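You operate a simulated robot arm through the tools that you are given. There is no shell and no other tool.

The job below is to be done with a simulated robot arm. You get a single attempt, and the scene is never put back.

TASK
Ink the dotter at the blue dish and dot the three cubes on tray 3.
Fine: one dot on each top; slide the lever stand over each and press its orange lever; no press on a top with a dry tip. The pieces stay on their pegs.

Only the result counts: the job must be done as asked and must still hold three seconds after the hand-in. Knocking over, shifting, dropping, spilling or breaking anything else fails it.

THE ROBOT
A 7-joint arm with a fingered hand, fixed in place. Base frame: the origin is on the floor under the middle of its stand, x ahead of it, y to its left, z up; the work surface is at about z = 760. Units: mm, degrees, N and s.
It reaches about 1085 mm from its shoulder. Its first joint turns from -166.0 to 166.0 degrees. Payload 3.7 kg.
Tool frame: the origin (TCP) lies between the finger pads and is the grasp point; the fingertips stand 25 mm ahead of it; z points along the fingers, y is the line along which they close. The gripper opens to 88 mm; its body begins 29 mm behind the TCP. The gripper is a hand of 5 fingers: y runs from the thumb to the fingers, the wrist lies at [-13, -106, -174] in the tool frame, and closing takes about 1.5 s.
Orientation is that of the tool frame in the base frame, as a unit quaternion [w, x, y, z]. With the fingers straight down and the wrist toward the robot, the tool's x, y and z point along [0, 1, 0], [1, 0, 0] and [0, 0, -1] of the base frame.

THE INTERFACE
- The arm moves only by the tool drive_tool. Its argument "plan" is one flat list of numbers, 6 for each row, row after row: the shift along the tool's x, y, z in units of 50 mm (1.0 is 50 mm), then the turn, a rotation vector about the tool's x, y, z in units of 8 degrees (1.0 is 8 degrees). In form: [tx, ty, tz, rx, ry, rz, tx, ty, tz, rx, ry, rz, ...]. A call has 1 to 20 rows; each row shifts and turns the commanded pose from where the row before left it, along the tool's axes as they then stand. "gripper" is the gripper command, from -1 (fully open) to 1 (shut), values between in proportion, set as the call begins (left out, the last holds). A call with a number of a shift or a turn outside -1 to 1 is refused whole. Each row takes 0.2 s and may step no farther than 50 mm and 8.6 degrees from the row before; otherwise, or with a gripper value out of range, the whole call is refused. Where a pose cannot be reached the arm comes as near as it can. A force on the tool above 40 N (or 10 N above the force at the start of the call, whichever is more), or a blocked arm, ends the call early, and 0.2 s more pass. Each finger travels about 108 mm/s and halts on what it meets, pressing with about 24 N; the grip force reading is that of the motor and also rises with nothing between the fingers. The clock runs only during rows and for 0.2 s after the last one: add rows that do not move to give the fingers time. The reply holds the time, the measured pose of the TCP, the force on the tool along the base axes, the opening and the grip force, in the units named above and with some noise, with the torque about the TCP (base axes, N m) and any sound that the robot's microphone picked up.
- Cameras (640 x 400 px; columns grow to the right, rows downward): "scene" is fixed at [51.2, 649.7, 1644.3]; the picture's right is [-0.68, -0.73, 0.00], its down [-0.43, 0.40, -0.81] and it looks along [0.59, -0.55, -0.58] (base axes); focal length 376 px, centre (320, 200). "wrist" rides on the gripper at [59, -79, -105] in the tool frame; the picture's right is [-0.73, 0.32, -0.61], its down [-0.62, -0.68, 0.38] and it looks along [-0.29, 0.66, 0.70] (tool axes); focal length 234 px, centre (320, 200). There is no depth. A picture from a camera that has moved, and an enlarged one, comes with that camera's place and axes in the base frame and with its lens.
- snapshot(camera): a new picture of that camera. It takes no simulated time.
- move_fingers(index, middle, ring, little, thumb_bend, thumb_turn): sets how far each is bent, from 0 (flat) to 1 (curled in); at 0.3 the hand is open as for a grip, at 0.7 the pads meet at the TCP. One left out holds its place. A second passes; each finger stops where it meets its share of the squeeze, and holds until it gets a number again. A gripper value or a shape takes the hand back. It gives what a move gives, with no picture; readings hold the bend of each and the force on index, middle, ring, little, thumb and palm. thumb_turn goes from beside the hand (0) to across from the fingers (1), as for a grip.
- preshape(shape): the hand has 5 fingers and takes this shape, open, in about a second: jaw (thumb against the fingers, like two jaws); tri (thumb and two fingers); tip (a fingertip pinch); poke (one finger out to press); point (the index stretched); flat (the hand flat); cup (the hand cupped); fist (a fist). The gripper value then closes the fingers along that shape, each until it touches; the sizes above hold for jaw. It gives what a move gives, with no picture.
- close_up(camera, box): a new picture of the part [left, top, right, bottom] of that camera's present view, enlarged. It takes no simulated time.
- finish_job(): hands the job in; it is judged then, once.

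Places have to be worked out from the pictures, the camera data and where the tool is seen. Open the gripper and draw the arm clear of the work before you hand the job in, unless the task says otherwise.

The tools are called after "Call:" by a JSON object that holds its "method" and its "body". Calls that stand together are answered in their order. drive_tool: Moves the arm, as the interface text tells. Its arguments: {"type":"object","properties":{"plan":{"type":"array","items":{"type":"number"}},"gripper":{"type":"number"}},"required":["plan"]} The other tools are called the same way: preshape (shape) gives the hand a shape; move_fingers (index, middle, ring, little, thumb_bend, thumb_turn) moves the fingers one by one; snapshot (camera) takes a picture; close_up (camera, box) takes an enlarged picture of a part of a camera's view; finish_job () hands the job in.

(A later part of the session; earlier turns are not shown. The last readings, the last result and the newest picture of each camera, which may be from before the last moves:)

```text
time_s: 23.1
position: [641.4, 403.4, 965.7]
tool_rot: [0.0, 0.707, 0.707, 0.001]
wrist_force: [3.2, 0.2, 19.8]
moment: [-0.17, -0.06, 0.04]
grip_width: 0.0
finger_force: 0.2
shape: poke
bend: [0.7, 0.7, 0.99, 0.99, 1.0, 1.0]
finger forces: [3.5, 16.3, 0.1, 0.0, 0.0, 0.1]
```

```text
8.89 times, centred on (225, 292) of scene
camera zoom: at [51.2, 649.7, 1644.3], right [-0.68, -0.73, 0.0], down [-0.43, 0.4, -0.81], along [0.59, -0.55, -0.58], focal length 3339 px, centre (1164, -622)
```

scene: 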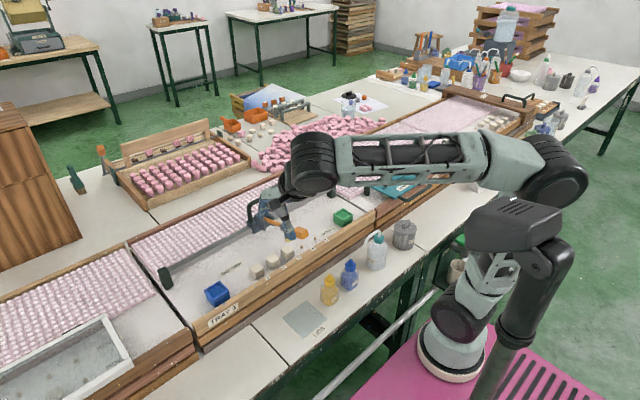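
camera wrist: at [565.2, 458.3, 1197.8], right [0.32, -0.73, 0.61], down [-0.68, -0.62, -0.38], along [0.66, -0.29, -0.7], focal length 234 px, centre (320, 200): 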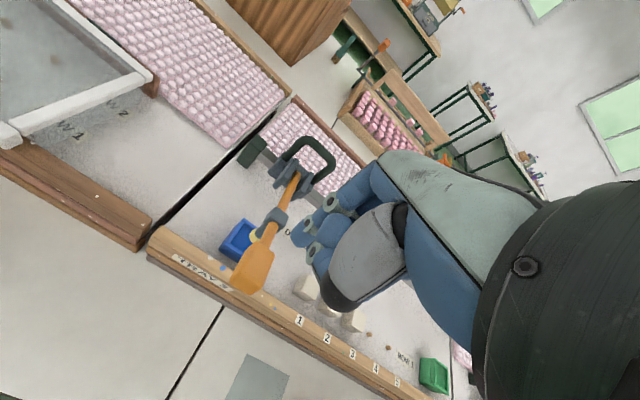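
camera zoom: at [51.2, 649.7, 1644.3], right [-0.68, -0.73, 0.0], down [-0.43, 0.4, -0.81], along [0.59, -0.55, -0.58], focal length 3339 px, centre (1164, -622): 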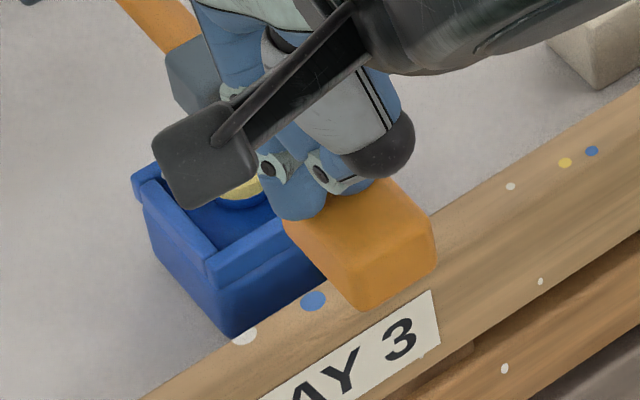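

The tip sits inside the well on the pad and its lower rim looks blue. I lift the fingers to let the lever spring back and inspect the tip.

Call:
{"method": "drive_tool", "body": {"plan": [0, 0, 0, 0, 0, 0, 0, 0, -0.2, 0, 0, 0, 0, 0, -0.3, 0, 0, 0, 0, 0, -0.4, 0, 0, 0, 0, 0, -0.5, 0, 0, 0, 0, 0, -0.6, 0, 0, 0, 0, 0, -0.6, 0, 0, 0, 0, 0, 0, 0, 0, 0]}}

Call:
{"method": "close_up", "body": {"camera": "wrist", "box": [180, 140, 340, 300]}}

Call:
{"method": "close_up", "body": {"camera": "scene", "box": [180, 225, 260, 295]}}

```text
time_s: 24.9
position: [639.1, 404.5, 1095.9]
tool_rot: [-0.001, 0.707, 0.707, 0.0]
wrist_force: [0.7, 0.9, 0.0]
moment: [-0.03, -0.01, 0.02]
grip_width: 0.0
finger_force: 0.1
shape: poke
bend: [0.7, 0.7, 0.99, 0.99, 1.0, 1.0]
finger forces: [0.0, 0.1, 0.0, 0.0, 0.1, 0.0]
```

```text
2.50 times, centred on (260, 220) of wrist
camera zoom: at [559.8, 463.3, 1201.1], right [0.32, -0.73, 0.61], down [-0.68, -0.62, -0.38], along [0.66, -0.29, -0.7], focal length 585 px, centre (470, 150)
```

zoom: 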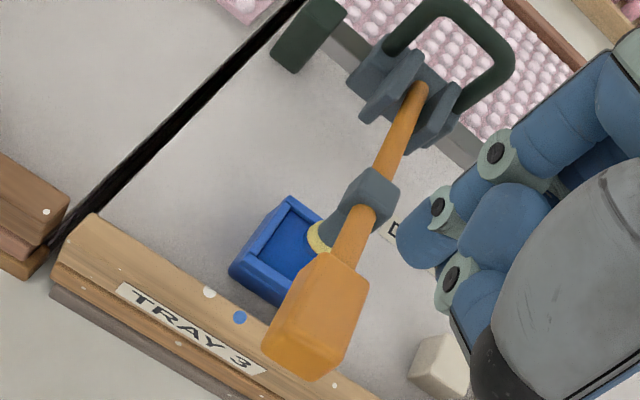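

```text
5.71 times, centred on (220, 260) of scene
camera zoom: at [51.2, 649.7, 1644.3], right [-0.68, -0.73, 0.0], down [-0.43, 0.4, -0.81], along [0.59, -0.55, -0.58], focal length 2146 px, centre (891, -143)
```

zoom: 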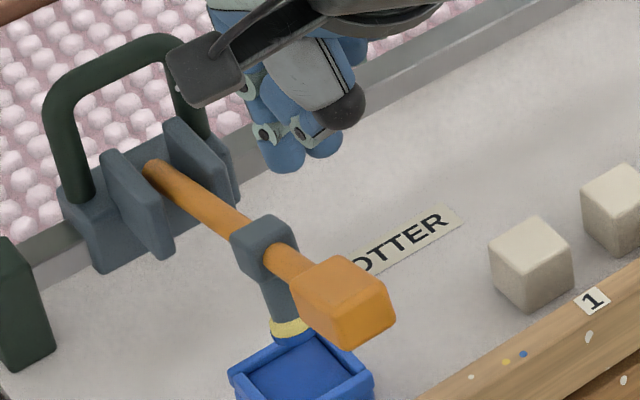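

The lever sprang back. I zoom on the tip to confirm it is inked.

Call:
{"method": "close_up", "body": {"camera": "scene", "box": [208, 260, 242, 295]}}

```text
11.43 times, centred on (225, 278) of scene
camera zoom: at [51.2, 649.7, 1644.3], right [-0.68, -0.73, 0.0], down [-0.43, 0.4, -0.81], along [0.59, -0.55, -0.58], focal length 4293 px, centre (1406, -686)
```

zoom: 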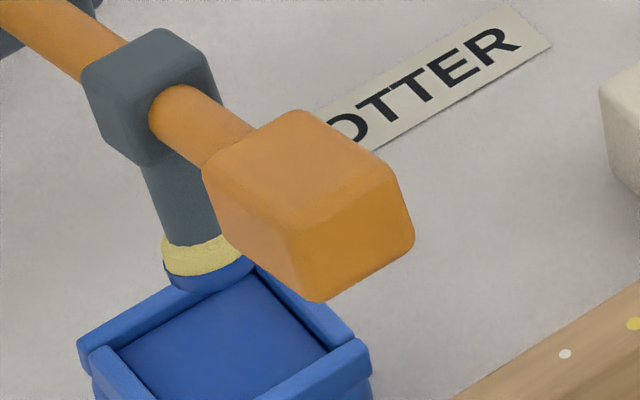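

The tip's lower end is now blue. I return the hand to the jaw shape and go back above the handle.

Call:
{"method": "preshape", "body": {"shape": "jaw"}}

Call:
{"method": "drive_tool", "body": {"plan": [-0.09, 0.82, 0, 0, 0, 0, -0.09, 0.82, 0, 0, 0, 0, 0, 0.82, 0, 0, 0, 0, 0, 0.82, 0, 0, 0, 0, 0, 0.82, 0.2, 0, 0, 0, 0, 0, 0.4, 0, 0, 0, 0, 0, 0, 0, 0, 0], "gripper": -0.2}}

Call:
{"method": "close_up", "body": {"camera": "scene", "box": [150, 200, 250, 280]}}

Call:
{"method": "close_up", "body": {"camera": "wrist", "box": [180, 140, 380, 320]}}

```text
time_s: 25.8
position: [639.3, 404.9, 1095.5]
tool_rot: [0.001, 0.707, 0.707, 0.0]
wrist_force: [0.0, 0.0, 0.4]
moment: [-0.01, -0.01, -0.03]
grip_width: 88.1
finger_force: 0.1
shape: jaw
bend: [0.3, 0.3, 0.3, 0.3, 0.3, 0.98]
finger forces: [0.2, 0.0, 0.0, 0.1, 0.0, 0.0]
```

```text
time_s: 27.4
position: [846.3, 396.3, 1064.9]
tool_rot: [-0.001, 0.707, 0.708, 0.0]
wrist_force: [-0.2, 0.3, -0.7]
moment: [-0.01, 0.03, 0.02]
grip_width: 53.2
finger_force: 0.1
shape: jaw
bend: [0.29, 0.4, 0.37, 0.43, 0.64, 1.0]
finger forces: [0.0, 0.0, 0.0, 0.0, 0.0, 0.0]
```

```text
5.00 times, centred on (200, 240) of scene
camera zoom: at [51.2, 649.7, 1644.3], right [-0.68, -0.73, 0.0], down [-0.43, 0.4, -0.81], along [0.59, -0.55, -0.58], focal length 1878 px, centre (920, 0)
```

zoom: 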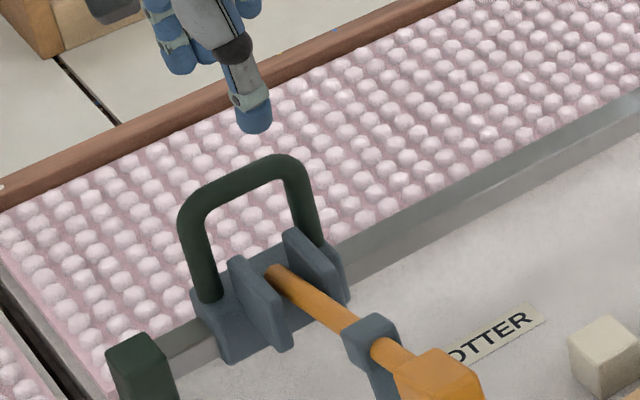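

```text
2.22 times, centred on (280, 230) of wrist
camera zoom: at [766.8, 455.5, 1169.9], right [0.32, -0.73, 0.61], down [-0.68, -0.62, -0.38], along [0.66, -0.29, -0.7], focal length 520 px, centre (409, 133)
```

zoom: 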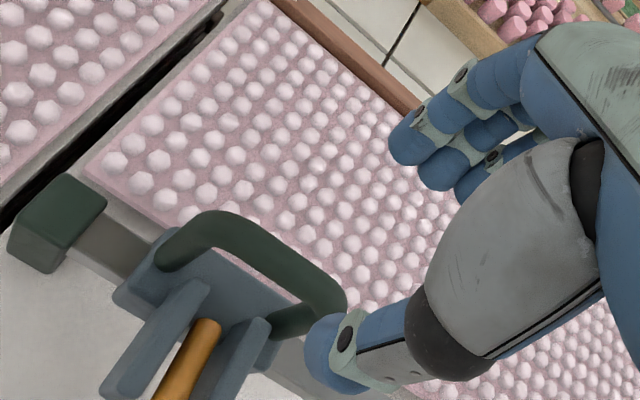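

Same alignment as the first grasp. I lower over the bar and close.

Call:
{"method": "drive_tool", "body": {"plan": [0, 0, 0.344, 0, 0, 0, 0, 0, 0.344, 0, 0, 0, 0, 0, 0.344, 0, 0, 0, 0, 0, 0.344, 0, 0, 0, 0, 0, 0, 0, 0, 0]}}

Call:
{"method": "drive_tool", "body": {"plan": [0, 0, 0, 0, 0, 0, 0, 0, 0, 0, 0, 0, 0, 0, 0, 0, 0, 0, 0, 0, 0, 0, 0, 0, 0, 0, 0, 0, 0, 0, 0, 0, 0, 0, 0, 0, 0, 0, 0, 0, 0, 0, 0, 0, 0, 0, 0, 0], "gripper": 1.0}}

Call:
{"method": "close_up", "body": {"camera": "scene", "box": [150, 200, 250, 280]}}

```text
time_s: 28.6
position: [847.2, 395.8, 995.6]
tool_rot: [0.0, 0.707, 0.707, 0.0]
wrist_force: [-0.1, -0.1, -0.3]
moment: [-0.06, 0.01, -0.01]
grip_width: 52.9
finger_force: 0.1
shape: jaw
bend: [0.29, 0.4, 0.37, 0.43, 0.64, 1.0]
finger forces: [0.0, 0.0, 0.0, 0.1, 0.0, 0.0]
```

```text
time_s: 30.4
position: [845.8, 394.8, 993.4]
tool_rot: [0.0, 0.708, 0.706, -0.001]
wrist_force: [-3.0, -2.4, -14.2]
moment: [-0.04, 0.07, 0.08]
grip_width: 6.4
finger_force: 23.4
shape: jaw
bend: [0.72, 0.63, 0.6, 0.7, 0.72, 1.0]
finger forces: [11.4, 5.9, 2.6, 0.1, 23.0, 0.1]
```

```text
5.00 times, centred on (200, 240) of scene
camera zoom: at [51.2, 649.7, 1644.3], right [-0.68, -0.73, 0.0], down [-0.43, 0.4, -0.81], along [0.59, -0.55, -0.58], focal length 1878 px, centre (920, 0)
```

zoom: 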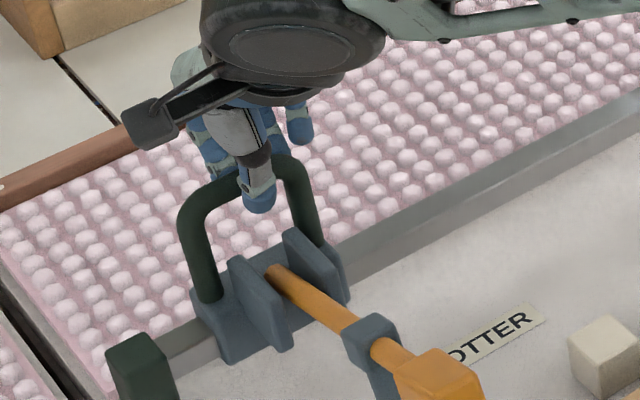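

Gripped with the same forces. I slide the stand 125 mm back (−y) to stand over cube 1.

Call:
{"method": "drive_tool", "body": {"plan": [-0.2, 0, 0.02, 0, 0, 0, -0.35, 0, 0, 0, 0, 0, -0.4, 0, 0, 0, 0, 0, -0.4, 0, 0, 0, 0, 0, -0.4, 0, 0, 0, 0, 0, -0.4, 0, 0, 0, 0, 0, -0.25, 0, 0, 0, 0, 0, -0.1, 0, 0, 0, 0, 0, 0, 0, 0, 0, 0, 0, 0, 0, 0, 0, 0, 0]}}

Call:
{"method": "close_up", "body": {"camera": "scene", "box": [220, 210, 300, 280]}}

Call:
{"method": "snapshot", "body": {"camera": "wrist"}}

```text
time_s: 32.6
position: [845.8, 269.3, 992.2]
tool_rot: [0.0, 0.707, 0.707, 0.0]
wrist_force: [0.8, 0.2, -10.8]
moment: [-0.05, -0.04, 0.07]
grip_width: 6.1
finger_force: 23.8
shape: jaw
bend: [0.72, 0.64, 0.6, 0.7, 0.72, 1.0]
finger forces: [11.9, 6.3, 3.5, 0.0, 21.2, 0.1]
```

```text
5.71 times, centred on (260, 245) of scene
camera zoom: at [51.2, 649.7, 1644.3], right [-0.68, -0.73, 0.0], down [-0.43, 0.4, -0.81], along [0.59, -0.55, -0.58], focal length 2146 px, centre (663, -57)
```

zoom: 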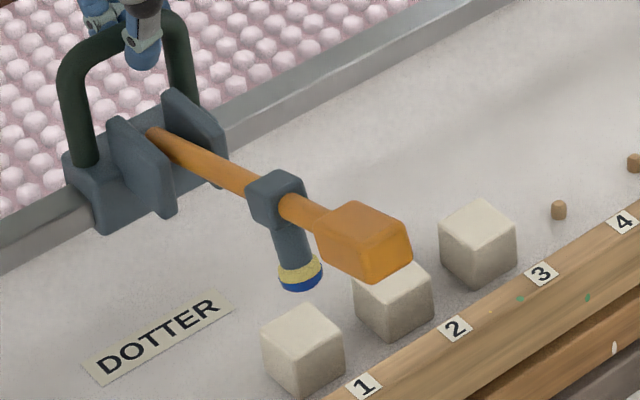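

```text
taken
camera wrist: at [766.8, 329.2, 1099.0], right [0.32, -0.73, 0.61], down [-0.68, -0.62, -0.38], along [0.66, -0.29, -0.7], focal length 234 px, centre (320, 200)
```

wrist: 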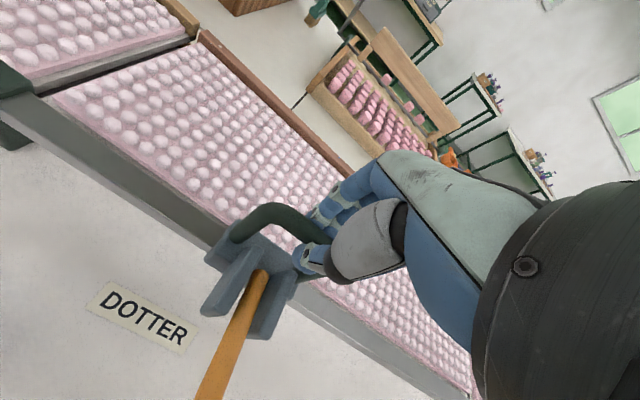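

Tip (y ≈ 275–276) is right over cube 1 (y ≈ 275–276), with its blue inked end visible. I release the handle, rise, and move over the paddle.

Call:
{"method": "drive_tool", "body": {"plan": [0, 0, 0, 0, 0, 0, 0, 0, 0, 0, 0, 0, 0, 0, 0, 0, 0, 0, 0, 0, 0, 0, 0, 0, 0, 0, 0, 0, 0, 0], "gripper": -0.2}}

Call:
{"method": "drive_tool", "body": {"plan": [0, 0, -0.4, 0, 0, 0, 0, 0, -0.7, 0, 0, 0, 0, 0, -0.9, 0, 0, 0, 0.07, -0.82, 0, 0, 0, 0, 0.07, -0.82, 0, 0, 0, 0, 0, -0.82, 0, 0, 0, 0, 0, -0.82, 0, 0, 0, 0, 0, -0.82, 0, 0, 0, 0, 0, 0, 0, 0, 0, 0]}}

Call:
{"method": "preshape", "body": {"shape": "poke"}}

Call:
{"method": "close_up", "body": {"camera": "scene", "box": [220, 210, 300, 280]}}

Call:
{"method": "close_up", "body": {"camera": "wrist", "box": [180, 140, 380, 320]}}

```text
time_s: 33.8
position: [845.6, 269.8, 993.9]
tool_rot: [0.0, 0.707, 0.707, -0.001]
wrist_force: [0.3, 0.3, -1.1]
moment: [-0.01, 0.01, 0.01]
grip_width: 52.6
finger_force: 0.0
shape: jaw
bend: [0.29, 0.41, 0.37, 0.43, 0.65, 1.0]
finger forces: [0.1, 0.0, 0.0, 0.0, 0.0, 0.0]
```

```text
time_s: 35.8
position: [637.3, 276.1, 1093.3]
tool_rot: [-0.001, 0.707, 0.707, 0.0]
wrist_force: [-0.5, -0.4, -0.2]
moment: [-0.01, -0.02, 0.0]
grip_width: 52.8
finger_force: 0.1
shape: jaw
bend: [0.29, 0.41, 0.37, 0.43, 0.65, 1.0]
finger forces: [0.0, 0.1, 0.1, 0.1, 0.0, 0.0]
```

```text
time_s: 36.7
position: [638.1, 275.7, 1093.5]
tool_rot: [0.0, 0.707, 0.707, 0.001]
wrist_force: [0.6, -0.2, 0.1]
moment: [0.01, 0.0, -0.03]
grip_width: 0.0
finger_force: 0.1
shape: poke
bend: [0.7, 0.7, 0.99, 0.99, 1.0, 1.0]
finger forces: [0.0, 0.1, 0.0, 0.0, 0.1, 0.0]
```

```text
5.71 times, centred on (260, 245) of scene
camera zoom: at [51.2, 649.7, 1644.3], right [-0.68, -0.73, 0.0], down [-0.43, 0.4, -0.81], along [0.59, -0.55, -0.58], focal length 2146 px, centre (663, -57)
```

zoom: 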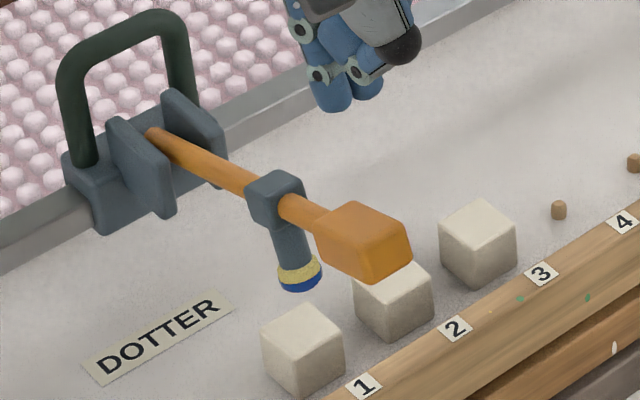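

```text
2.22 times, centred on (280, 230) of wrist
camera zoom: at [559.9, 335.0, 1199.2], right [0.32, -0.73, 0.61], down [-0.68, -0.62, -0.38], along [0.66, -0.29, -0.7], focal length 520 px, centre (409, 133)
```

zoom: 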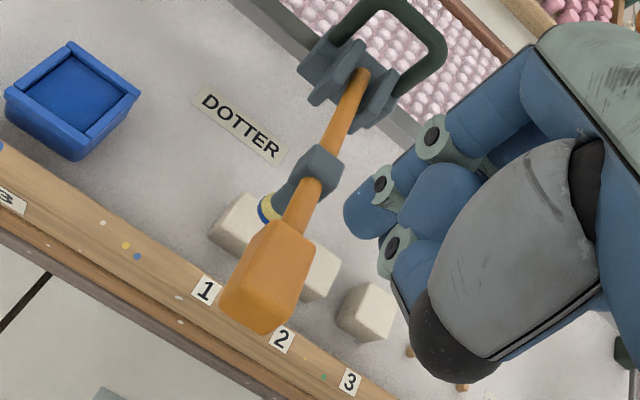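

The stand stayed put. I centre over the paddle (y ≈ 278) and press down toward z ≈ 983, then check before the final contact.

Call:
{"method": "drive_tool", "body": {"plan": [0.04, 0.04, 0.4, 0, 0, 0, 0, 0, 0.4, 0, 0, 0, 0, 0, 0.4, 0, 0, 0, 0, 0, 0.1, 0, 0, 0, 0, 0, 0.1, 0, 0, 0, 0, 0, 0.1, 0, 0, 0, 0, 0, 0.1, 0, 0, 0, 0, 0, 0.1, 0, 0, 0, 0, 0, 0.1, 0, 0, 0, 0, 0, 0.1, 0, 0, 0, 0, 0, 0.1, 0, 0, 0, 0, 0, 0.1, 0, 0, 0, 0, 0, 0, 0, 0, 0]}}

Call:
{"method": "close_up", "body": {"camera": "wrist", "box": [180, 140, 340, 300]}}

Call:
{"method": "close_up", "body": {"camera": "scene", "box": [220, 220, 300, 290]}}

```text
time_s: 39.5
position: [642.8, 278.5, 988.5]
tool_rot: [0.0, 0.707, 0.707, 0.0]
wrist_force: [-0.9, -0.7, 2.9]
moment: [-0.02, 0.0, 0.03]
grip_width: 0.0
finger_force: 0.0
shape: poke
bend: [0.7, 0.7, 0.99, 0.99, 1.0, 1.0]
finger forces: [0.1, 2.9, 0.1, 0.0, 0.0, 0.0]
```

```text
2.50 times, centred on (260, 220) of wrist
camera zoom: at [563.1, 337.4, 1095.0], right [0.32, -0.73, 0.61], down [-0.68, -0.62, -0.38], along [0.66, -0.29, -0.7], focal length 585 px, centre (470, 150)
```

zoom: 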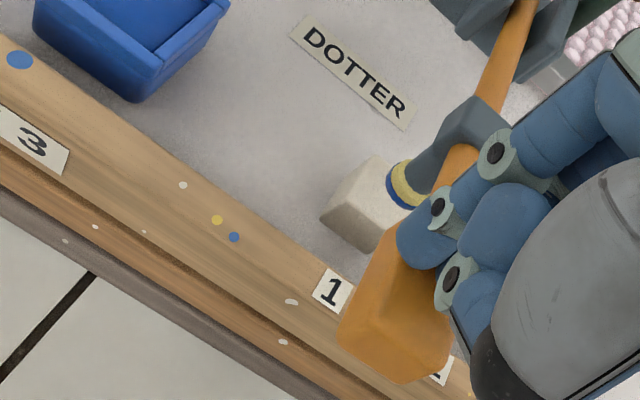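

```text
5.71 times, centred on (260, 255) of scene
camera zoom: at [51.2, 649.7, 1644.3], right [-0.68, -0.73, 0.0], down [-0.43, 0.4, -0.81], along [0.59, -0.55, -0.58], focal length 2146 px, centre (663, -114)
```

zoom: 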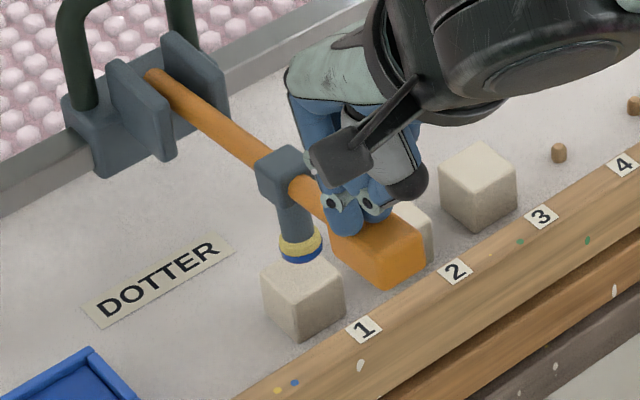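

The tip is about 16 mm above cube 1. I zoom in the wrist view to judge where it will land before the final push.

Call:
{"method": "close_up", "body": {"camera": "wrist", "box": [250, 190, 310, 240]}}

Call:
{"method": "close_up", "body": {"camera": "scene", "box": [245, 255, 285, 285]}}

```text
8.00 times, centred on (280, 215) of wrist
camera zoom: at [563.1, 337.4, 1095.0], right [0.32, -0.73, 0.61], down [-0.68, -0.62, -0.38], along [0.66, -0.29, -0.7], focal length 1873 px, centre (640, 80)
```

zoom: 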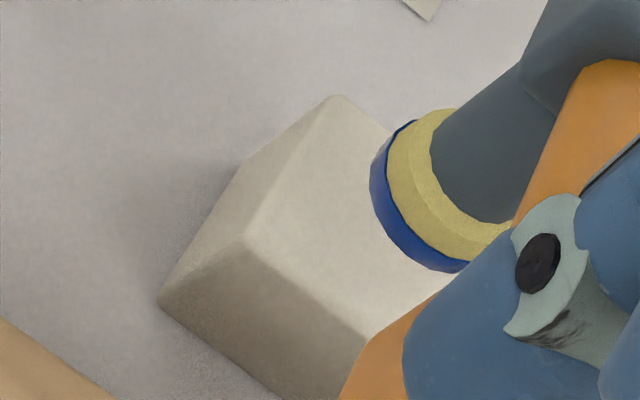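

```text
13.33 times, centred on (265, 270) of scene
camera zoom: at [51.2, 649.7, 1644.3], right [-0.68, -0.73, 0.0], down [-0.43, 0.4, -0.81], along [0.59, -0.55, -0.58], focal length 5009 px, centre (1053, -733)
```

zoom: 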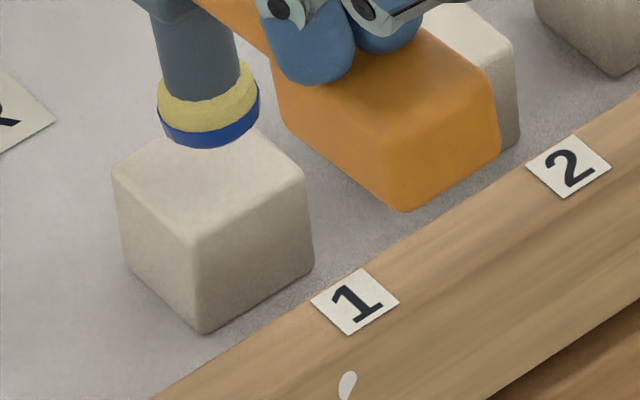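

Combining both views, the tip should land within about 2 mm of cube 1's middle in y, so I push further down in small steps.

Call:
{"method": "drive_tool", "body": {"plan": [0, 0, 0.1, 0, 0, 0, 0, 0, 0.1, 0, 0, 0, 0, 0, 0.1, 0, 0, 0, 0, 0, 0.04, 0, 0, 0, 0, 0, 0, 0, 0, 0]}}

Call:
{"method": "close_up", "body": {"camera": "scene", "box": [235, 250, 295, 290]}}

```text
time_s: 40.7
position: [642.9, 278.7, 972.9]
tool_rot: [0.0, 0.706, 0.708, 0.0]
wrist_force: [-0.6, 0.8, 3.2]
moment: [-0.01, 0.05, 0.0]
grip_width: 0.2
finger_force: 0.1
shape: poke
bend: [0.7, 0.7, 0.99, 0.99, 1.0, 1.0]
finger forces: [0.0, 3.8, 0.1, 0.1, 0.0, 0.1]
```

```text
10.00 times, centred on (265, 270) of scene
camera zoom: at [51.2, 649.7, 1644.3], right [-0.68, -0.73, 0.0], down [-0.43, 0.4, -0.81], along [0.59, -0.55, -0.58], focal length 3756 px, centre (870, -500)
```

zoom: 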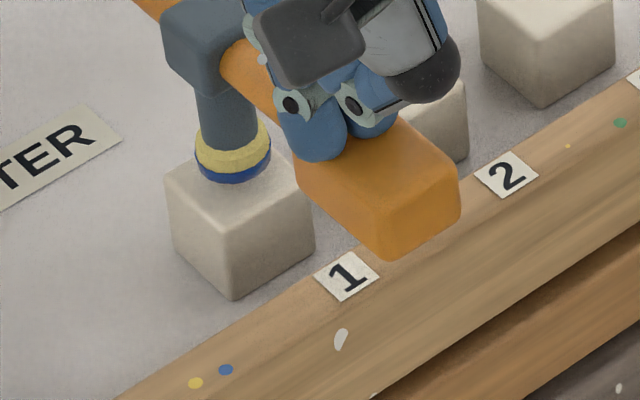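

Still a few millimetres above the top. I press on with 2–3 mm steps.

Call:
{"method": "drive_tool", "body": {"plan": [0, 0, 0.05, 0, 0, 0, 0, 0, 0.05, 0, 0, 0, 0, 0, 0.05, 0, 0, 0, 0, 0, 0, 0, 0, 0]}}

Call:
{"method": "close_up", "body": {"camera": "scene", "box": [235, 250, 295, 290]}}

```text
time_s: 41.7
position: [643.4, 279.2, 965.9]
tool_rot: [0.0, 0.706, 0.708, -0.001]
wrist_force: [-0.7, 0.4, 4.7]
moment: [-0.06, 0.04, -0.02]
grip_width: 0.3
finger_force: 0.0
shape: poke
bend: [0.7, 0.7, 0.99, 0.99, 1.0, 1.0]
finger forces: [0.0, 4.1, 0.0, 0.0, 0.0, 0.0]
```

```text
10.00 times, centred on (265, 270) of scene
camera zoom: at [51.2, 649.7, 1644.3], right [-0.68, -0.73, 0.0], down [-0.43, 0.4, -0.81], along [0.59, -0.55, -0.58], focal length 3756 px, centre (870, -500)
```

zoom: 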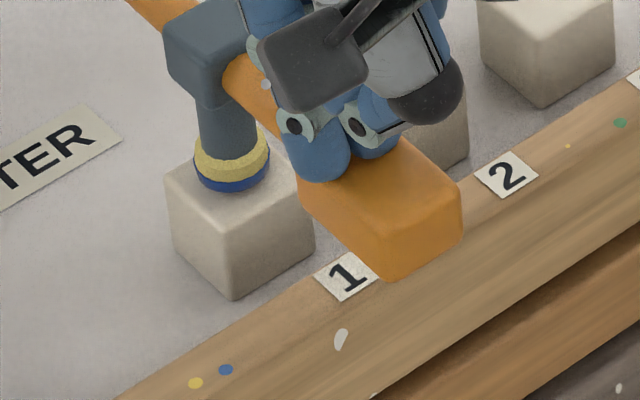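

Not touching yet (force still about 4 N of spring). I continue by small steps.

Call:
{"method": "drive_tool", "body": {"plan": [0, 0, 0.04, 0, 0, 0, 0, 0, 0.04, 0, 0, 0, 0, 0, 0.04, 0, 0, 0, 0, 0, 0, 0, 0, 0]}}

Call:
{"method": "close_up", "body": {"camera": "scene", "box": [235, 250, 295, 290]}}

Call:
{"method": "close_up", "body": {"camera": "wrist", "box": [220, 160, 320, 240]}}

```text
time_s: 42.7
position: [643.6, 278.8, 963.6]
tool_rot: [0.001, 0.707, 0.708, 0.006]
wrist_force: [0.5, 0.3, 13.2]
moment: [0.01, -0.05, -0.03]
grip_width: 0.0
finger_force: 0.1
shape: poke
bend: [0.7, 0.7, 0.99, 0.99, 1.0, 1.0]
finger forces: [8.5, 4.2, 0.0, 0.1, 0.1, 0.0]
stopped in row 4: the force on the tool passed its limit at 42 N (the readings are from after the stop); the commanded pose is now the measured one
```

```text
10.00 times, centred on (265, 270) of scene
camera zoom: at [51.2, 649.7, 1644.3], right [-0.68, -0.73, 0.0], down [-0.43, 0.4, -0.81], along [0.59, -0.55, -0.58], focal length 3756 px, centre (870, -500)
```

zoom: 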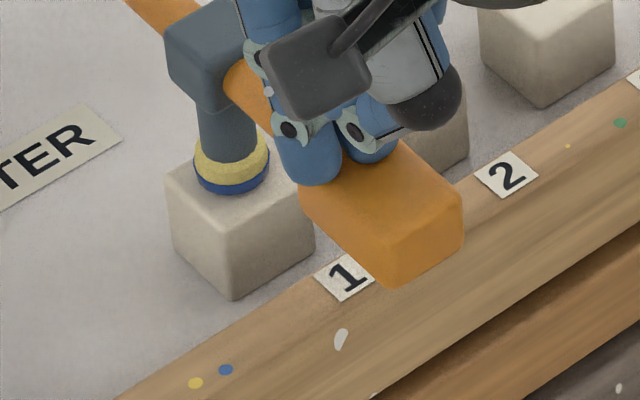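

```text
5.00 times, centred on (270, 200) of wrist
camera zoom: at [563.6, 337.8, 1068.3], right [0.32, -0.73, 0.61], down [-0.68, -0.62, -0.39], along [0.66, -0.29, -0.69], focal length 1171 px, centre (570, 200)
```

zoom: 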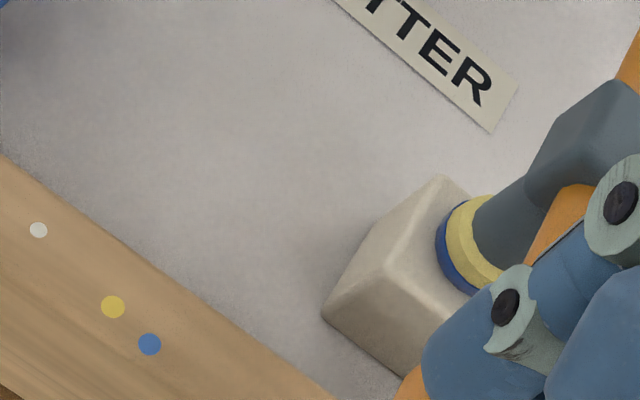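

A firm contact (42 N peak) stopped the press with the tip on cube 1. I lift off and look for the dot.

Call:
{"method": "drive_tool", "body": {"plan": [0, 0, -0.1, 0, 0, 0, 0, 0, -0.2, 0, 0, 0, 0, 0, -0.4, 0, 0, 0, 0, 0, -0.6, 0, 0, 0, 0, 0, -0.7, 0, 0, 0, 0, 0, -0.6, 0, 0, 0, 0, 0, 0, 0, 0, 0]}}

Call:
{"method": "close_up", "body": {"camera": "scene", "box": [230, 230, 300, 290]}}

Call:
{"method": "close_up", "body": {"camera": "wrist", "box": [180, 140, 380, 320]}}

```text
time_s: 44.3
position: [643.4, 278.5, 1093.4]
tool_rot: [0.0, 0.706, 0.708, 0.003]
wrist_force: [-0.2, 0.3, 0.4]
moment: [-0.02, 0.02, -0.02]
grip_width: 0.0
finger_force: 0.2
shape: poke
bend: [0.7, 0.7, 0.99, 0.99, 1.0, 1.0]
finger forces: [0.1, 0.1, 0.0, 0.1, 0.0, 0.1]
```

```text
6.67 times, centred on (265, 260) of scene
camera zoom: at [51.2, 649.7, 1644.3], right [-0.68, -0.73, 0.0], down [-0.43, 0.4, -0.81], along [0.59, -0.55, -0.58], focal length 2504 px, centre (687, -200)
```

zoom: 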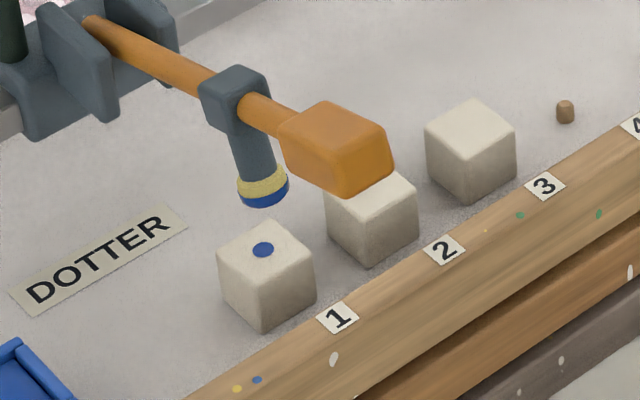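

```text
2.22 times, centred on (280, 230) of wrist
camera zoom: at [563.8, 337.4, 1198.6], right [0.32, -0.73, 0.61], down [-0.68, -0.62, -0.39], along [0.66, -0.29, -0.69], focal length 520 px, centre (409, 133)
```

zoom: 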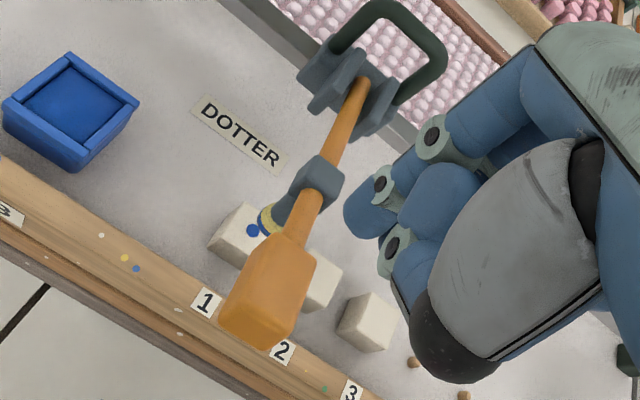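

Cube 1 has one clean blue dot near its middle. I compare the tip's ink now with before, to decide whether re-inking is needed.

Call:
{"method": "close_up", "body": {"camera": "scene", "box": [245, 240, 280, 275]}}

Call:
{"method": "close_up", "body": {"camera": "wrist", "box": [245, 200, 295, 250]}}

```text
11.43 times, centred on (262, 258) of scene
camera zoom: at [51.2, 649.7, 1644.3], right [-0.68, -0.73, 0.0], down [-0.43, 0.4, -0.81], along [0.59, -0.55, -0.58], focal length 4293 px, centre (977, -457)
```

zoom: 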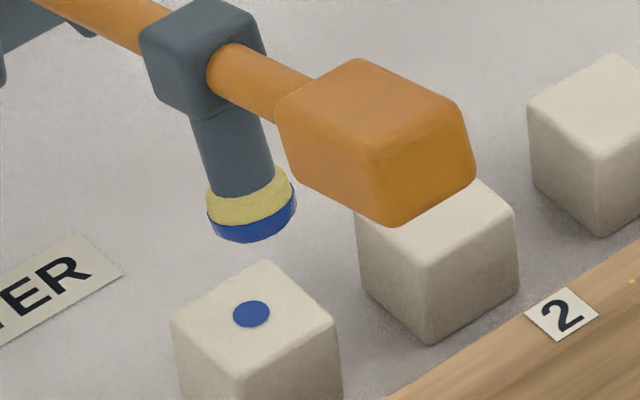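

```text
8.00 times, centred on (270, 225) of wrist
camera zoom: at [563.8, 337.4, 1198.6], right [0.32, -0.73, 0.61], down [-0.68, -0.62, -0.39], along [0.66, -0.29, -0.69], focal length 1873 px, centre (720, 0)
```

zoom: 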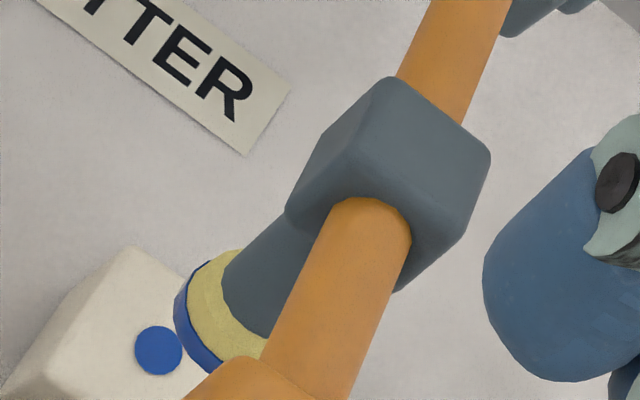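

The dot is within about 2–3 mm of centre and the tip still shows ink, but I will re-ink before each cube so that no press can be dry. Back to the handle in jaw shape.

Call:
{"method": "preshape", "body": {"shape": "jaw"}}

Call:
{"method": "drive_tool", "body": {"plan": [-0.087, 0.81, 0, 0.03, -0.03, 0.02, -0.087, 0.81, 0, 0, 0, 0, 0, 0.81, 0, 0, 0, 0, 0, 0.81, 0, 0, 0, 0, 0, 0.81, 0.2, 0, 0, 0, 0, 0, 0.4, 0, 0, 0, 0, 0, 0, 0, 0, 0], "gripper": -0.2}}

Call:
{"method": "close_up", "body": {"camera": "scene", "box": [190, 180, 290, 260]}}

Call:
{"method": "close_up", "body": {"camera": "wrist", "box": [180, 140, 380, 320]}}

```text
time_s: 45.2
position: [643.7, 278.9, 1094.2]
tool_rot: [0.001, 0.707, 0.708, 0.003]
wrist_force: [0.2, 0.2, -0.4]
moment: [0.0, -0.02, 0.01]
grip_width: 87.7
finger_force: 0.0
shape: jaw
bend: [0.3, 0.3, 0.3, 0.3, 0.3, 0.98]
finger forces: [0.1, 0.1, 0.0, 0.1, 0.0, 0.1]
```

```text
time_s: 46.8
position: [846.2, 270.4, 1064.0]
tool_rot: [0.0, 0.708, 0.707, 0.001]
wrist_force: [-0.8, 0.1, -0.3]
moment: [0.02, 0.0, -0.01]
grip_width: 53.1
finger_force: 0.0
shape: jaw
bend: [0.29, 0.4, 0.37, 0.43, 0.64, 1.0]
finger forces: [0.0, 0.0, 0.0, 0.0, 0.0, 0.1]
```

```text
5.00 times, centred on (240, 220) of scene
camera zoom: at [51.2, 649.7, 1644.3], right [-0.68, -0.73, 0.0], down [-0.43, 0.4, -0.81], along [0.59, -0.55, -0.58], focal length 1878 px, centre (720, 100)
```

zoom: 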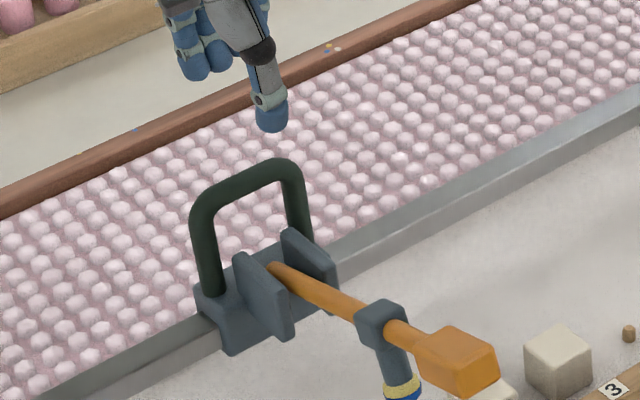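

```text
2.22 times, centred on (280, 230) of wrist
camera zoom: at [766.7, 329.7, 1168.8], right [0.32, -0.73, 0.61], down [-0.68, -0.62, -0.38], along [0.66, -0.29, -0.69], focal length 520 px, centre (409, 133)
```

zoom: 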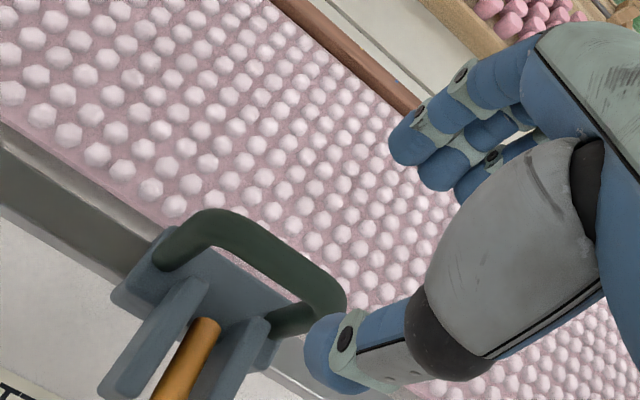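

Alignment matches the earlier grasps exactly. I lower to z ≈ 996 and close on the bar.

Call:
{"method": "drive_tool", "body": {"plan": [0, 0, 0.34, 0, 0, 0, 0, 0, 0.34, 0, 0, 0, 0, 0, 0.34, 0, 0, 0, 0, 0, 0.34, 0, 0, 0, 0, 0, 0, 0, 0, 0]}}

Call:
{"method": "drive_tool", "body": {"plan": [0, 0, 0, 0, 0, 0, 0, 0, 0, 0, 0, 0, 0, 0, 0, 0, 0, 0, 0, 0, 0, 0, 0, 0, 0, 0, 0, 0, 0, 0, 0, 0, 0, 0, 0, 0, 0, 0, 0, 0, 0, 0, 0, 0, 0, 0, 0, 0], "gripper": 1.0}}

```text
time_s: 48.0
position: [844.7, 269.0, 995.2]
tool_rot: [0.001, 0.707, 0.707, 0.001]
wrist_force: [0.2, 0.4, -0.6]
moment: [0.01, 0.03, 0.03]
grip_width: 53.2
finger_force: 0.0
shape: jaw
bend: [0.29, 0.4, 0.37, 0.43, 0.64, 1.0]
finger forces: [0.0, 0.1, 0.1, 0.0, 0.0, 0.0]
```

```text
time_s: 49.8
position: [844.8, 270.1, 994.6]
tool_rot: [-0.001, 0.708, 0.706, 0.0]
wrist_force: [-4.0, -0.6, -14.9]
moment: [-0.03, 0.06, 0.08]
grip_width: 6.8
finger_force: 23.7
shape: jaw
bend: [0.73, 0.62, 0.59, 0.7, 0.71, 1.0]
finger forces: [11.4, 5.8, 2.7, 0.0, 22.7, 0.0]
```

Gripped. I slide +126 mm back to the blue dish.

Call:
{"method": "drive_tool", "body": {"plan": [0.2, 0, 0.02, 0, 0, 0, 0.35, 0, 0, 0, 0, 0, 0.4, 0, 0, 0, 0, 0, 0.4, 0, 0, 0, 0, 0, 0.4, 0, 0, 0, 0, 0, 0.4, 0, 0, 0, 0, 0, 0.25, 0, 0, 0, 0, 0, 0.12, 0, 0, 0, 0, 0, 0, 0, 0, 0, 0, 0, 0, 0, 0, 0, 0, 0]}}

Call:
{"method": "drive_tool", "body": {"plan": [0, 0, 0, 0, 0, 0, 0, 0, 0, 0, 0, 0, 0, 0, 0, 0, 0, 0, 0, 0, 0, 0, 0, 0, 0, 0, 0, 0, 0, 0], "gripper": -0.2}}

Call:
{"method": "close_up", "body": {"camera": "scene", "box": [140, 190, 300, 320]}}

```text
time_s: 52.0
position: [845.9, 395.0, 992.5]
tool_rot: [0.001, 0.708, 0.706, 0.001]
wrist_force: [-11.2, -4.3, -8.6]
moment: [-0.06, 0.19, 0.01]
grip_width: 6.1
finger_force: 24.2
shape: jaw
bend: [0.73, 0.64, 0.61, 0.7, 0.71, 1.0]
finger forces: [9.9, 4.7, 2.6, 0.0, 25.4, 0.0]
```

```text
time_s: 53.2
position: [845.8, 394.8, 992.4]
tool_rot: [0.001, 0.708, 0.707, 0.001]
wrist_force: [0.4, 0.2, -0.1]
moment: [-0.02, 0.02, 0.0]
grip_width: 52.5
finger_force: 0.1
shape: jaw
bend: [0.29, 0.41, 0.37, 0.43, 0.65, 1.0]
finger forces: [0.0, 0.0, 0.0, 0.1, 0.0, 0.1]
```

```text
3.08 times, centred on (220, 255) of scene
camera zoom: at [51.2, 649.7, 1644.3], right [-0.68, -0.73, 0.0], down [-0.43, 0.4, -0.81], along [0.59, -0.55, -0.58], focal length 1156 px, centre (628, 31)
```

zoom: 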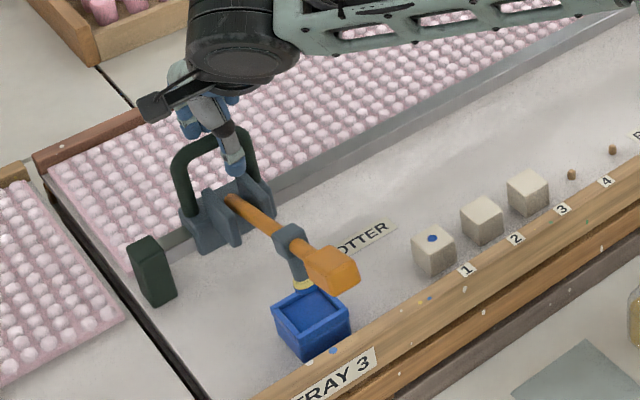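

The stand is at the same spot over the dish as before. I rise, go over the paddle and take the poke shape.

Call:
{"method": "drive_tool", "body": {"plan": [0, 0, -0.4, 0, 0, 0, 0, 0, -0.7, 0, 0, 0, 0, 0, -0.9, 0, 0, 0, 0.09, -0.82, 0, 0, 0, 0, 0.09, -0.82, 0, 0, 0, 0, 0, -0.82, 0, 0, 0, 0, 0, -0.82, 0, 0, 0, 0, 0, -0.82, 0, 0, 0, 0, 0, 0, 0, 0, 0, 0]}}

Call:
{"method": "preshape", "body": {"shape": "poke"}}

Call:
{"method": "close_up", "body": {"camera": "wrist", "box": [180, 140, 380, 320]}}

```text
time_s: 55.2
position: [640.5, 405.4, 1093.4]
tool_rot: [0.0, 0.708, 0.706, 0.0]
wrist_force: [-0.8, 0.7, -0.4]
moment: [0.01, -0.01, 0.02]
grip_width: 52.3
finger_force: 0.1
shape: jaw
bend: [0.29, 0.41, 0.37, 0.43, 0.65, 1.0]
finger forces: [0.0, 0.0, 0.0, 0.1, 0.0, 0.0]
```

```text
time_s: 56.1
position: [641.6, 405.1, 1092.8]
tool_rot: [0.001, 0.707, 0.707, 0.001]
wrist_force: [-0.5, 0.8, -0.2]
moment: [-0.02, 0.03, 0.01]
grip_width: 0.0
finger_force: 0.2
shape: poke
bend: [0.7, 0.7, 0.99, 0.99, 1.0, 1.0]
finger forces: [0.1, 0.0, 0.0, 0.1, 0.1, 0.1]
```

```text
2.22 times, centred on (280, 230) of wrist
camera zoom: at [562.6, 464.1, 1198.4], right [0.32, -0.73, 0.61], down [-0.68, -0.62, -0.38], along [0.66, -0.29, -0.69], focal length 520 px, centre (409, 133)
```

zoom: 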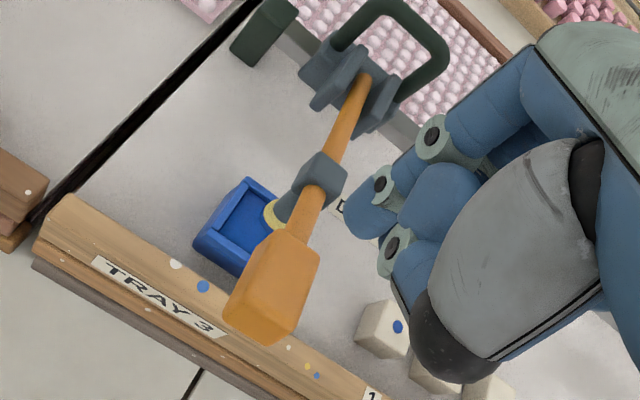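

Good alignment. I press the lever into the dish: fast down to just above the paddle, then slower to about z 966.

Call:
{"method": "drive_tool", "body": {"plan": [0, 0, 0.4, 0, 0, 0, 0, 0, 0.4, 0, 0, 0, 0, 0, 0.4, 0, 0, 0, 0, 0, 0.12, 0, 0, 0, 0, 0, 0.12, 0, 0, 0, 0, 0, 0.12, 0, 0, 0, 0, 0, 0.12, 0, 0, 0, 0, 0, 0.12, 0, 0, 0, 0, 0, 0.12, 0, 0, 0, 0, 0, 0.12, 0, 0, 0, 0, 0, 0.12, 0, 0, 0, 0, 0, 0.1, 0, 0, 0, 0, 0, 0.08, 0, 0, 0, 0, 0, 0.06, 0, 0, 0, 0, 0, 0.04, 0, 0, 0, 0, 0, 0.04, 0, 0, 0, 0, 0, 0, 0, 0, 0]}}

Call:
{"method": "close_up", "body": {"camera": "wrist", "box": [200, 150, 320, 250]}}

```text
time_s: 59.7
position: [640.1, 405.7, 968.6]
tool_rot: [0.0, 0.708, 0.706, 0.001]
wrist_force: [0.5, 0.3, 4.3]
moment: [-0.06, 0.02, -0.01]
grip_width: 0.2
finger_force: 0.1
shape: poke
bend: [0.7, 0.7, 0.99, 0.99, 1.0, 1.0]
finger forces: [0.0, 4.0, 0.1, 0.1, 0.0, 0.0]
```

```text
4.00 times, centred on (260, 200) of wrist
camera zoom: at [561.6, 465.2, 1074.1], right [0.32, -0.73, 0.61], down [-0.68, -0.62, -0.38], along [0.66, -0.29, -0.69], focal length 937 px, centre (560, 200)
```

zoom: 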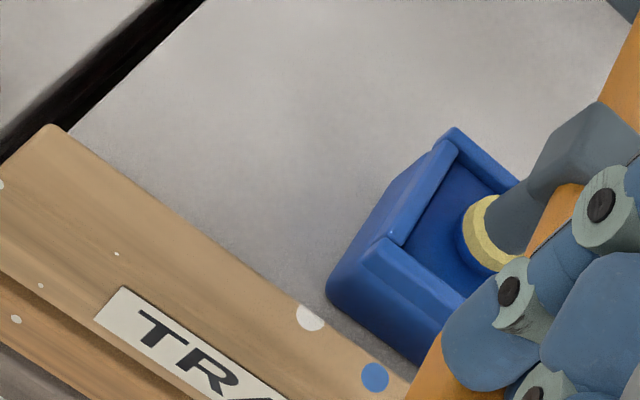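

Almost at the pad (spring force only). A few more millimetres to make firm contact.

Call:
{"method": "drive_tool", "body": {"plan": [0, 0, 0.04, 0, 0, 0, 0, 0, 0.03, 0, 0, 0, 0, 0, 0.02, 0, 0, 0, 0, 0, 0, 0, 0, 0]}}

```text
time_s: 60.7
position: [640.8, 405.5, 965.4]
tool_rot: [0.001, 0.708, 0.706, 0.002]
wrist_force: [3.4, 3.3, 23.7]
moment: [-0.13, -0.04, 0.05]
grip_width: 0.0
finger_force: 0.2
shape: poke
bend: [0.7, 0.7, 0.99, 0.99, 1.0, 1.0]
finger forces: [4.3, 19.4, 0.1, 0.0, 0.0, 0.0]
```

Firm contact at 24 N, so the tip is freshly inked. I lift off, check, and go back to jaw shape.

Call:
{"method": "drive_tool", "body": {"plan": [0, 0, -0.1, 0, 0, 0, 0, 0, -0.2, 0, 0, 0, 0, 0, -0.4, 0, 0, 0, 0, 0, -0.6, 0, 0, 0, 0, 0, -0.7, 0, 0, 0, 0, 0, -0.6, 0, 0, 0, 0, 0, 0, 0, 0, 0]}}

Call:
{"method": "preshape", "body": {"shape": "jaw"}}

Call:
{"method": "close_up", "body": {"camera": "scene", "box": [190, 240, 250, 300]}}

```text
time_s: 62.3
position: [639.3, 405.6, 1094.4]
tool_rot: [0.001, 0.708, 0.706, 0.0]
wrist_force: [0.8, -0.4, -0.4]
moment: [-0.02, 0.0, -0.02]
grip_width: 0.1
finger_force: 0.1
shape: poke
bend: [0.7, 0.7, 0.99, 0.99, 1.0, 1.0]
finger forces: [0.1, 0.1, 0.1, 0.0, 0.1, 0.0]
```

```text
time_s: 63.2
position: [639.1, 404.3, 1094.4]
tool_rot: [0.0, 0.708, 0.706, 0.0]
wrist_force: [0.1, -0.1, -0.2]
moment: [-0.01, 0.02, -0.02]
grip_width: 87.7
finger_force: 0.0
shape: jaw
bend: [0.3, 0.3, 0.3, 0.3, 0.3, 0.98]
finger forces: [0.1, 0.1, 0.0, 0.0, 0.0, 0.0]
```

```text
6.67 times, centred on (220, 270) of scene
camera zoom: at [51.2, 649.7, 1644.3], right [-0.68, -0.73, 0.0], down [-0.43, 0.4, -0.81], along [0.59, -0.55, -0.58], focal length 2504 px, centre (987, -267)
```

zoom: 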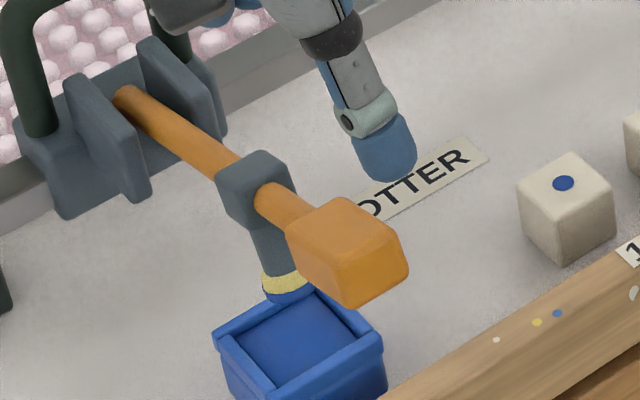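

Inked again. I return over the handle at (846, 395).

Call:
{"method": "drive_tool", "body": {"plan": [-0.095, 0.825, 0, 0, 0, 0, -0.095, 0.825, 0, 0, 0, 0, 0, 0.825, 0, 0, 0, 0, 0, 0.825, 0, 0, 0, 0, 0, 0.825, 0.2, 0, 0, 0, 0, 0, 0.4, 0, 0, 0, 0, 0, 0, 0, 0, 0], "gripper": -0.2}}

Call:
{"method": "close_up", "body": {"camera": "wrist", "box": [180, 140, 380, 320]}}

```text
time_s: 64.8
position: [844.6, 396.4, 1066.4]
tool_rot: [0.001, 0.708, 0.706, 0.001]
wrist_force: [-0.2, 0.0, 0.8]
moment: [-0.02, 0.0, 0.02]
grip_width: 53.2
finger_force: 0.0
shape: jaw
bend: [0.29, 0.4, 0.37, 0.43, 0.64, 1.0]
finger forces: [0.0, 0.0, 0.1, 0.0, 0.0, 0.0]
```

```text
2.22 times, centred on (280, 230) of wrist
camera zoom: at [765.3, 454.3, 1172.3], right [0.32, -0.73, 0.61], down [-0.68, -0.62, -0.38], along [0.66, -0.29, -0.69], focal length 520 px, centre (409, 133)
```

zoom: 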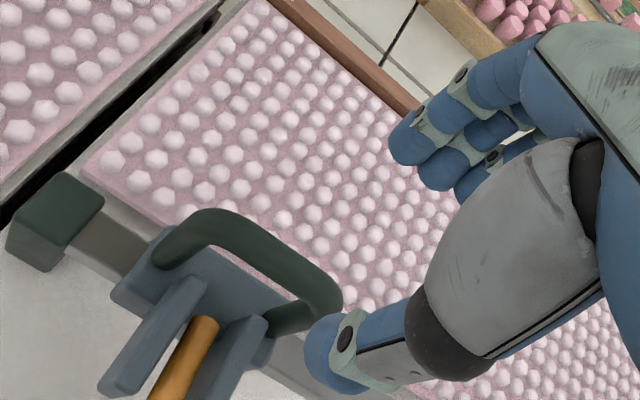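

Same view as in the earlier grasps. I lower 70 mm and close on the bar.

Call:
{"method": "drive_tool", "body": {"plan": [0, 0.01, 0.35, 0, 0, 0, 0, 0.01, 0.35, 0, 0, 0, 0, 0, 0.35, 0, 0, 0, 0, 0, 0.36, 0, 0, 0, 0, 0, 0, 0, 0, 0]}}

Call:
{"method": "drive_tool", "body": {"plan": [0, 0, 0, 0, 0, 0, 0, 0, 0, 0, 0, 0, 0, 0, 0, 0, 0, 0, 0, 0, 0, 0, 0, 0, 0, 0, 0, 0, 0, 0, 0, 0, 0, 0, 0, 0, 0, 0, 0, 0, 0, 0, 0, 0, 0, 0, 0, 0], "gripper": 1.0}}

```text
time_s: 66.0
position: [846.5, 396.3, 993.5]
tool_rot: [0.0, 0.708, 0.707, 0.001]
wrist_force: [-0.5, -0.5, -0.3]
moment: [0.0, -0.02, -0.01]
grip_width: 53.2
finger_force: 0.1
shape: jaw
bend: [0.29, 0.4, 0.37, 0.43, 0.64, 1.0]
finger forces: [0.0, 0.1, 0.1, 0.0, 0.1, 0.0]
```

```text
time_s: 67.8
position: [846.3, 394.4, 993.4]
tool_rot: [0.0, 0.708, 0.706, -0.001]
wrist_force: [-3.2, -1.3, -14.8]
moment: [-0.06, 0.07, 0.05]
grip_width: 6.0
finger_force: 23.8
shape: jaw
bend: [0.72, 0.65, 0.61, 0.7, 0.72, 1.0]
finger forces: [11.5, 5.9, 2.6, 0.0, 23.2, 0.1]
```

Gripped. I slide −178 mm, past cube 1, to bring the tip over cube 2 (y ≈ 221).

Call:
{"method": "drive_tool", "body": {"plan": [-0.2, 0, 0.02, 0, 0, 0, -0.35, 0, 0, 0, 0, 0, -0.4, 0, 0, 0, 0, 0, -0.4, 0, 0, 0, 0, 0, -0.4, 0, 0, 0, 0, 0, -0.4, 0, 0, 0, 0, 0, -0.4, 0, 0, 0, 0, 0, -0.4, 0, 0, 0, 0, 0, -0.4, 0, 0, 0, 0, 0, -0.15, 0, 0, 0, 0, 0, -0.06, 0, 0, 0, 0, 0, 0, 0, 0, 0, 0, 0, 0, 0, 0, 0, 0, 0]}}

Call:
{"method": "close_up", "body": {"camera": "scene", "box": [235, 215, 305, 275]}}

```text
time_s: 70.6
position: [847.4, 217.2, 993.5]
tool_rot: [0.0, 0.707, 0.707, 0.0]
wrist_force: [-7.1, -3.4, -16.4]
moment: [-0.09, 0.1, 0.04]
grip_width: 5.7
finger_force: 24.3
shape: jaw
bend: [0.72, 0.65, 0.61, 0.7, 0.72, 1.0]
finger forces: [11.9, 5.8, 2.4, 0.1, 25.1, 0.1]
```

```text
6.67 times, centred on (270, 245) of scene
camera zoom: at [51.2, 649.7, 1644.3], right [-0.68, -0.73, 0.0], down [-0.43, 0.4, -0.81], along [0.59, -0.55, -0.58], focal length 2504 px, centre (653, -100)
```

zoom: 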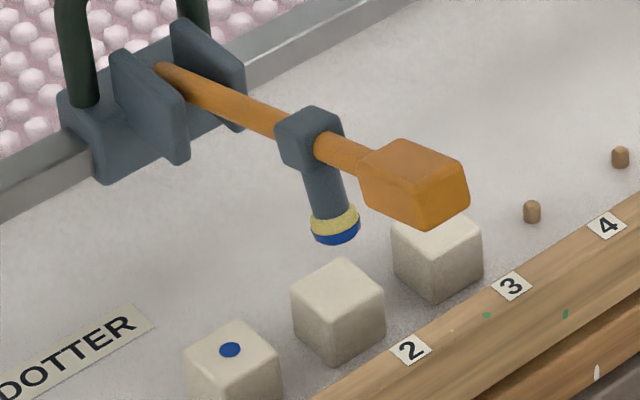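

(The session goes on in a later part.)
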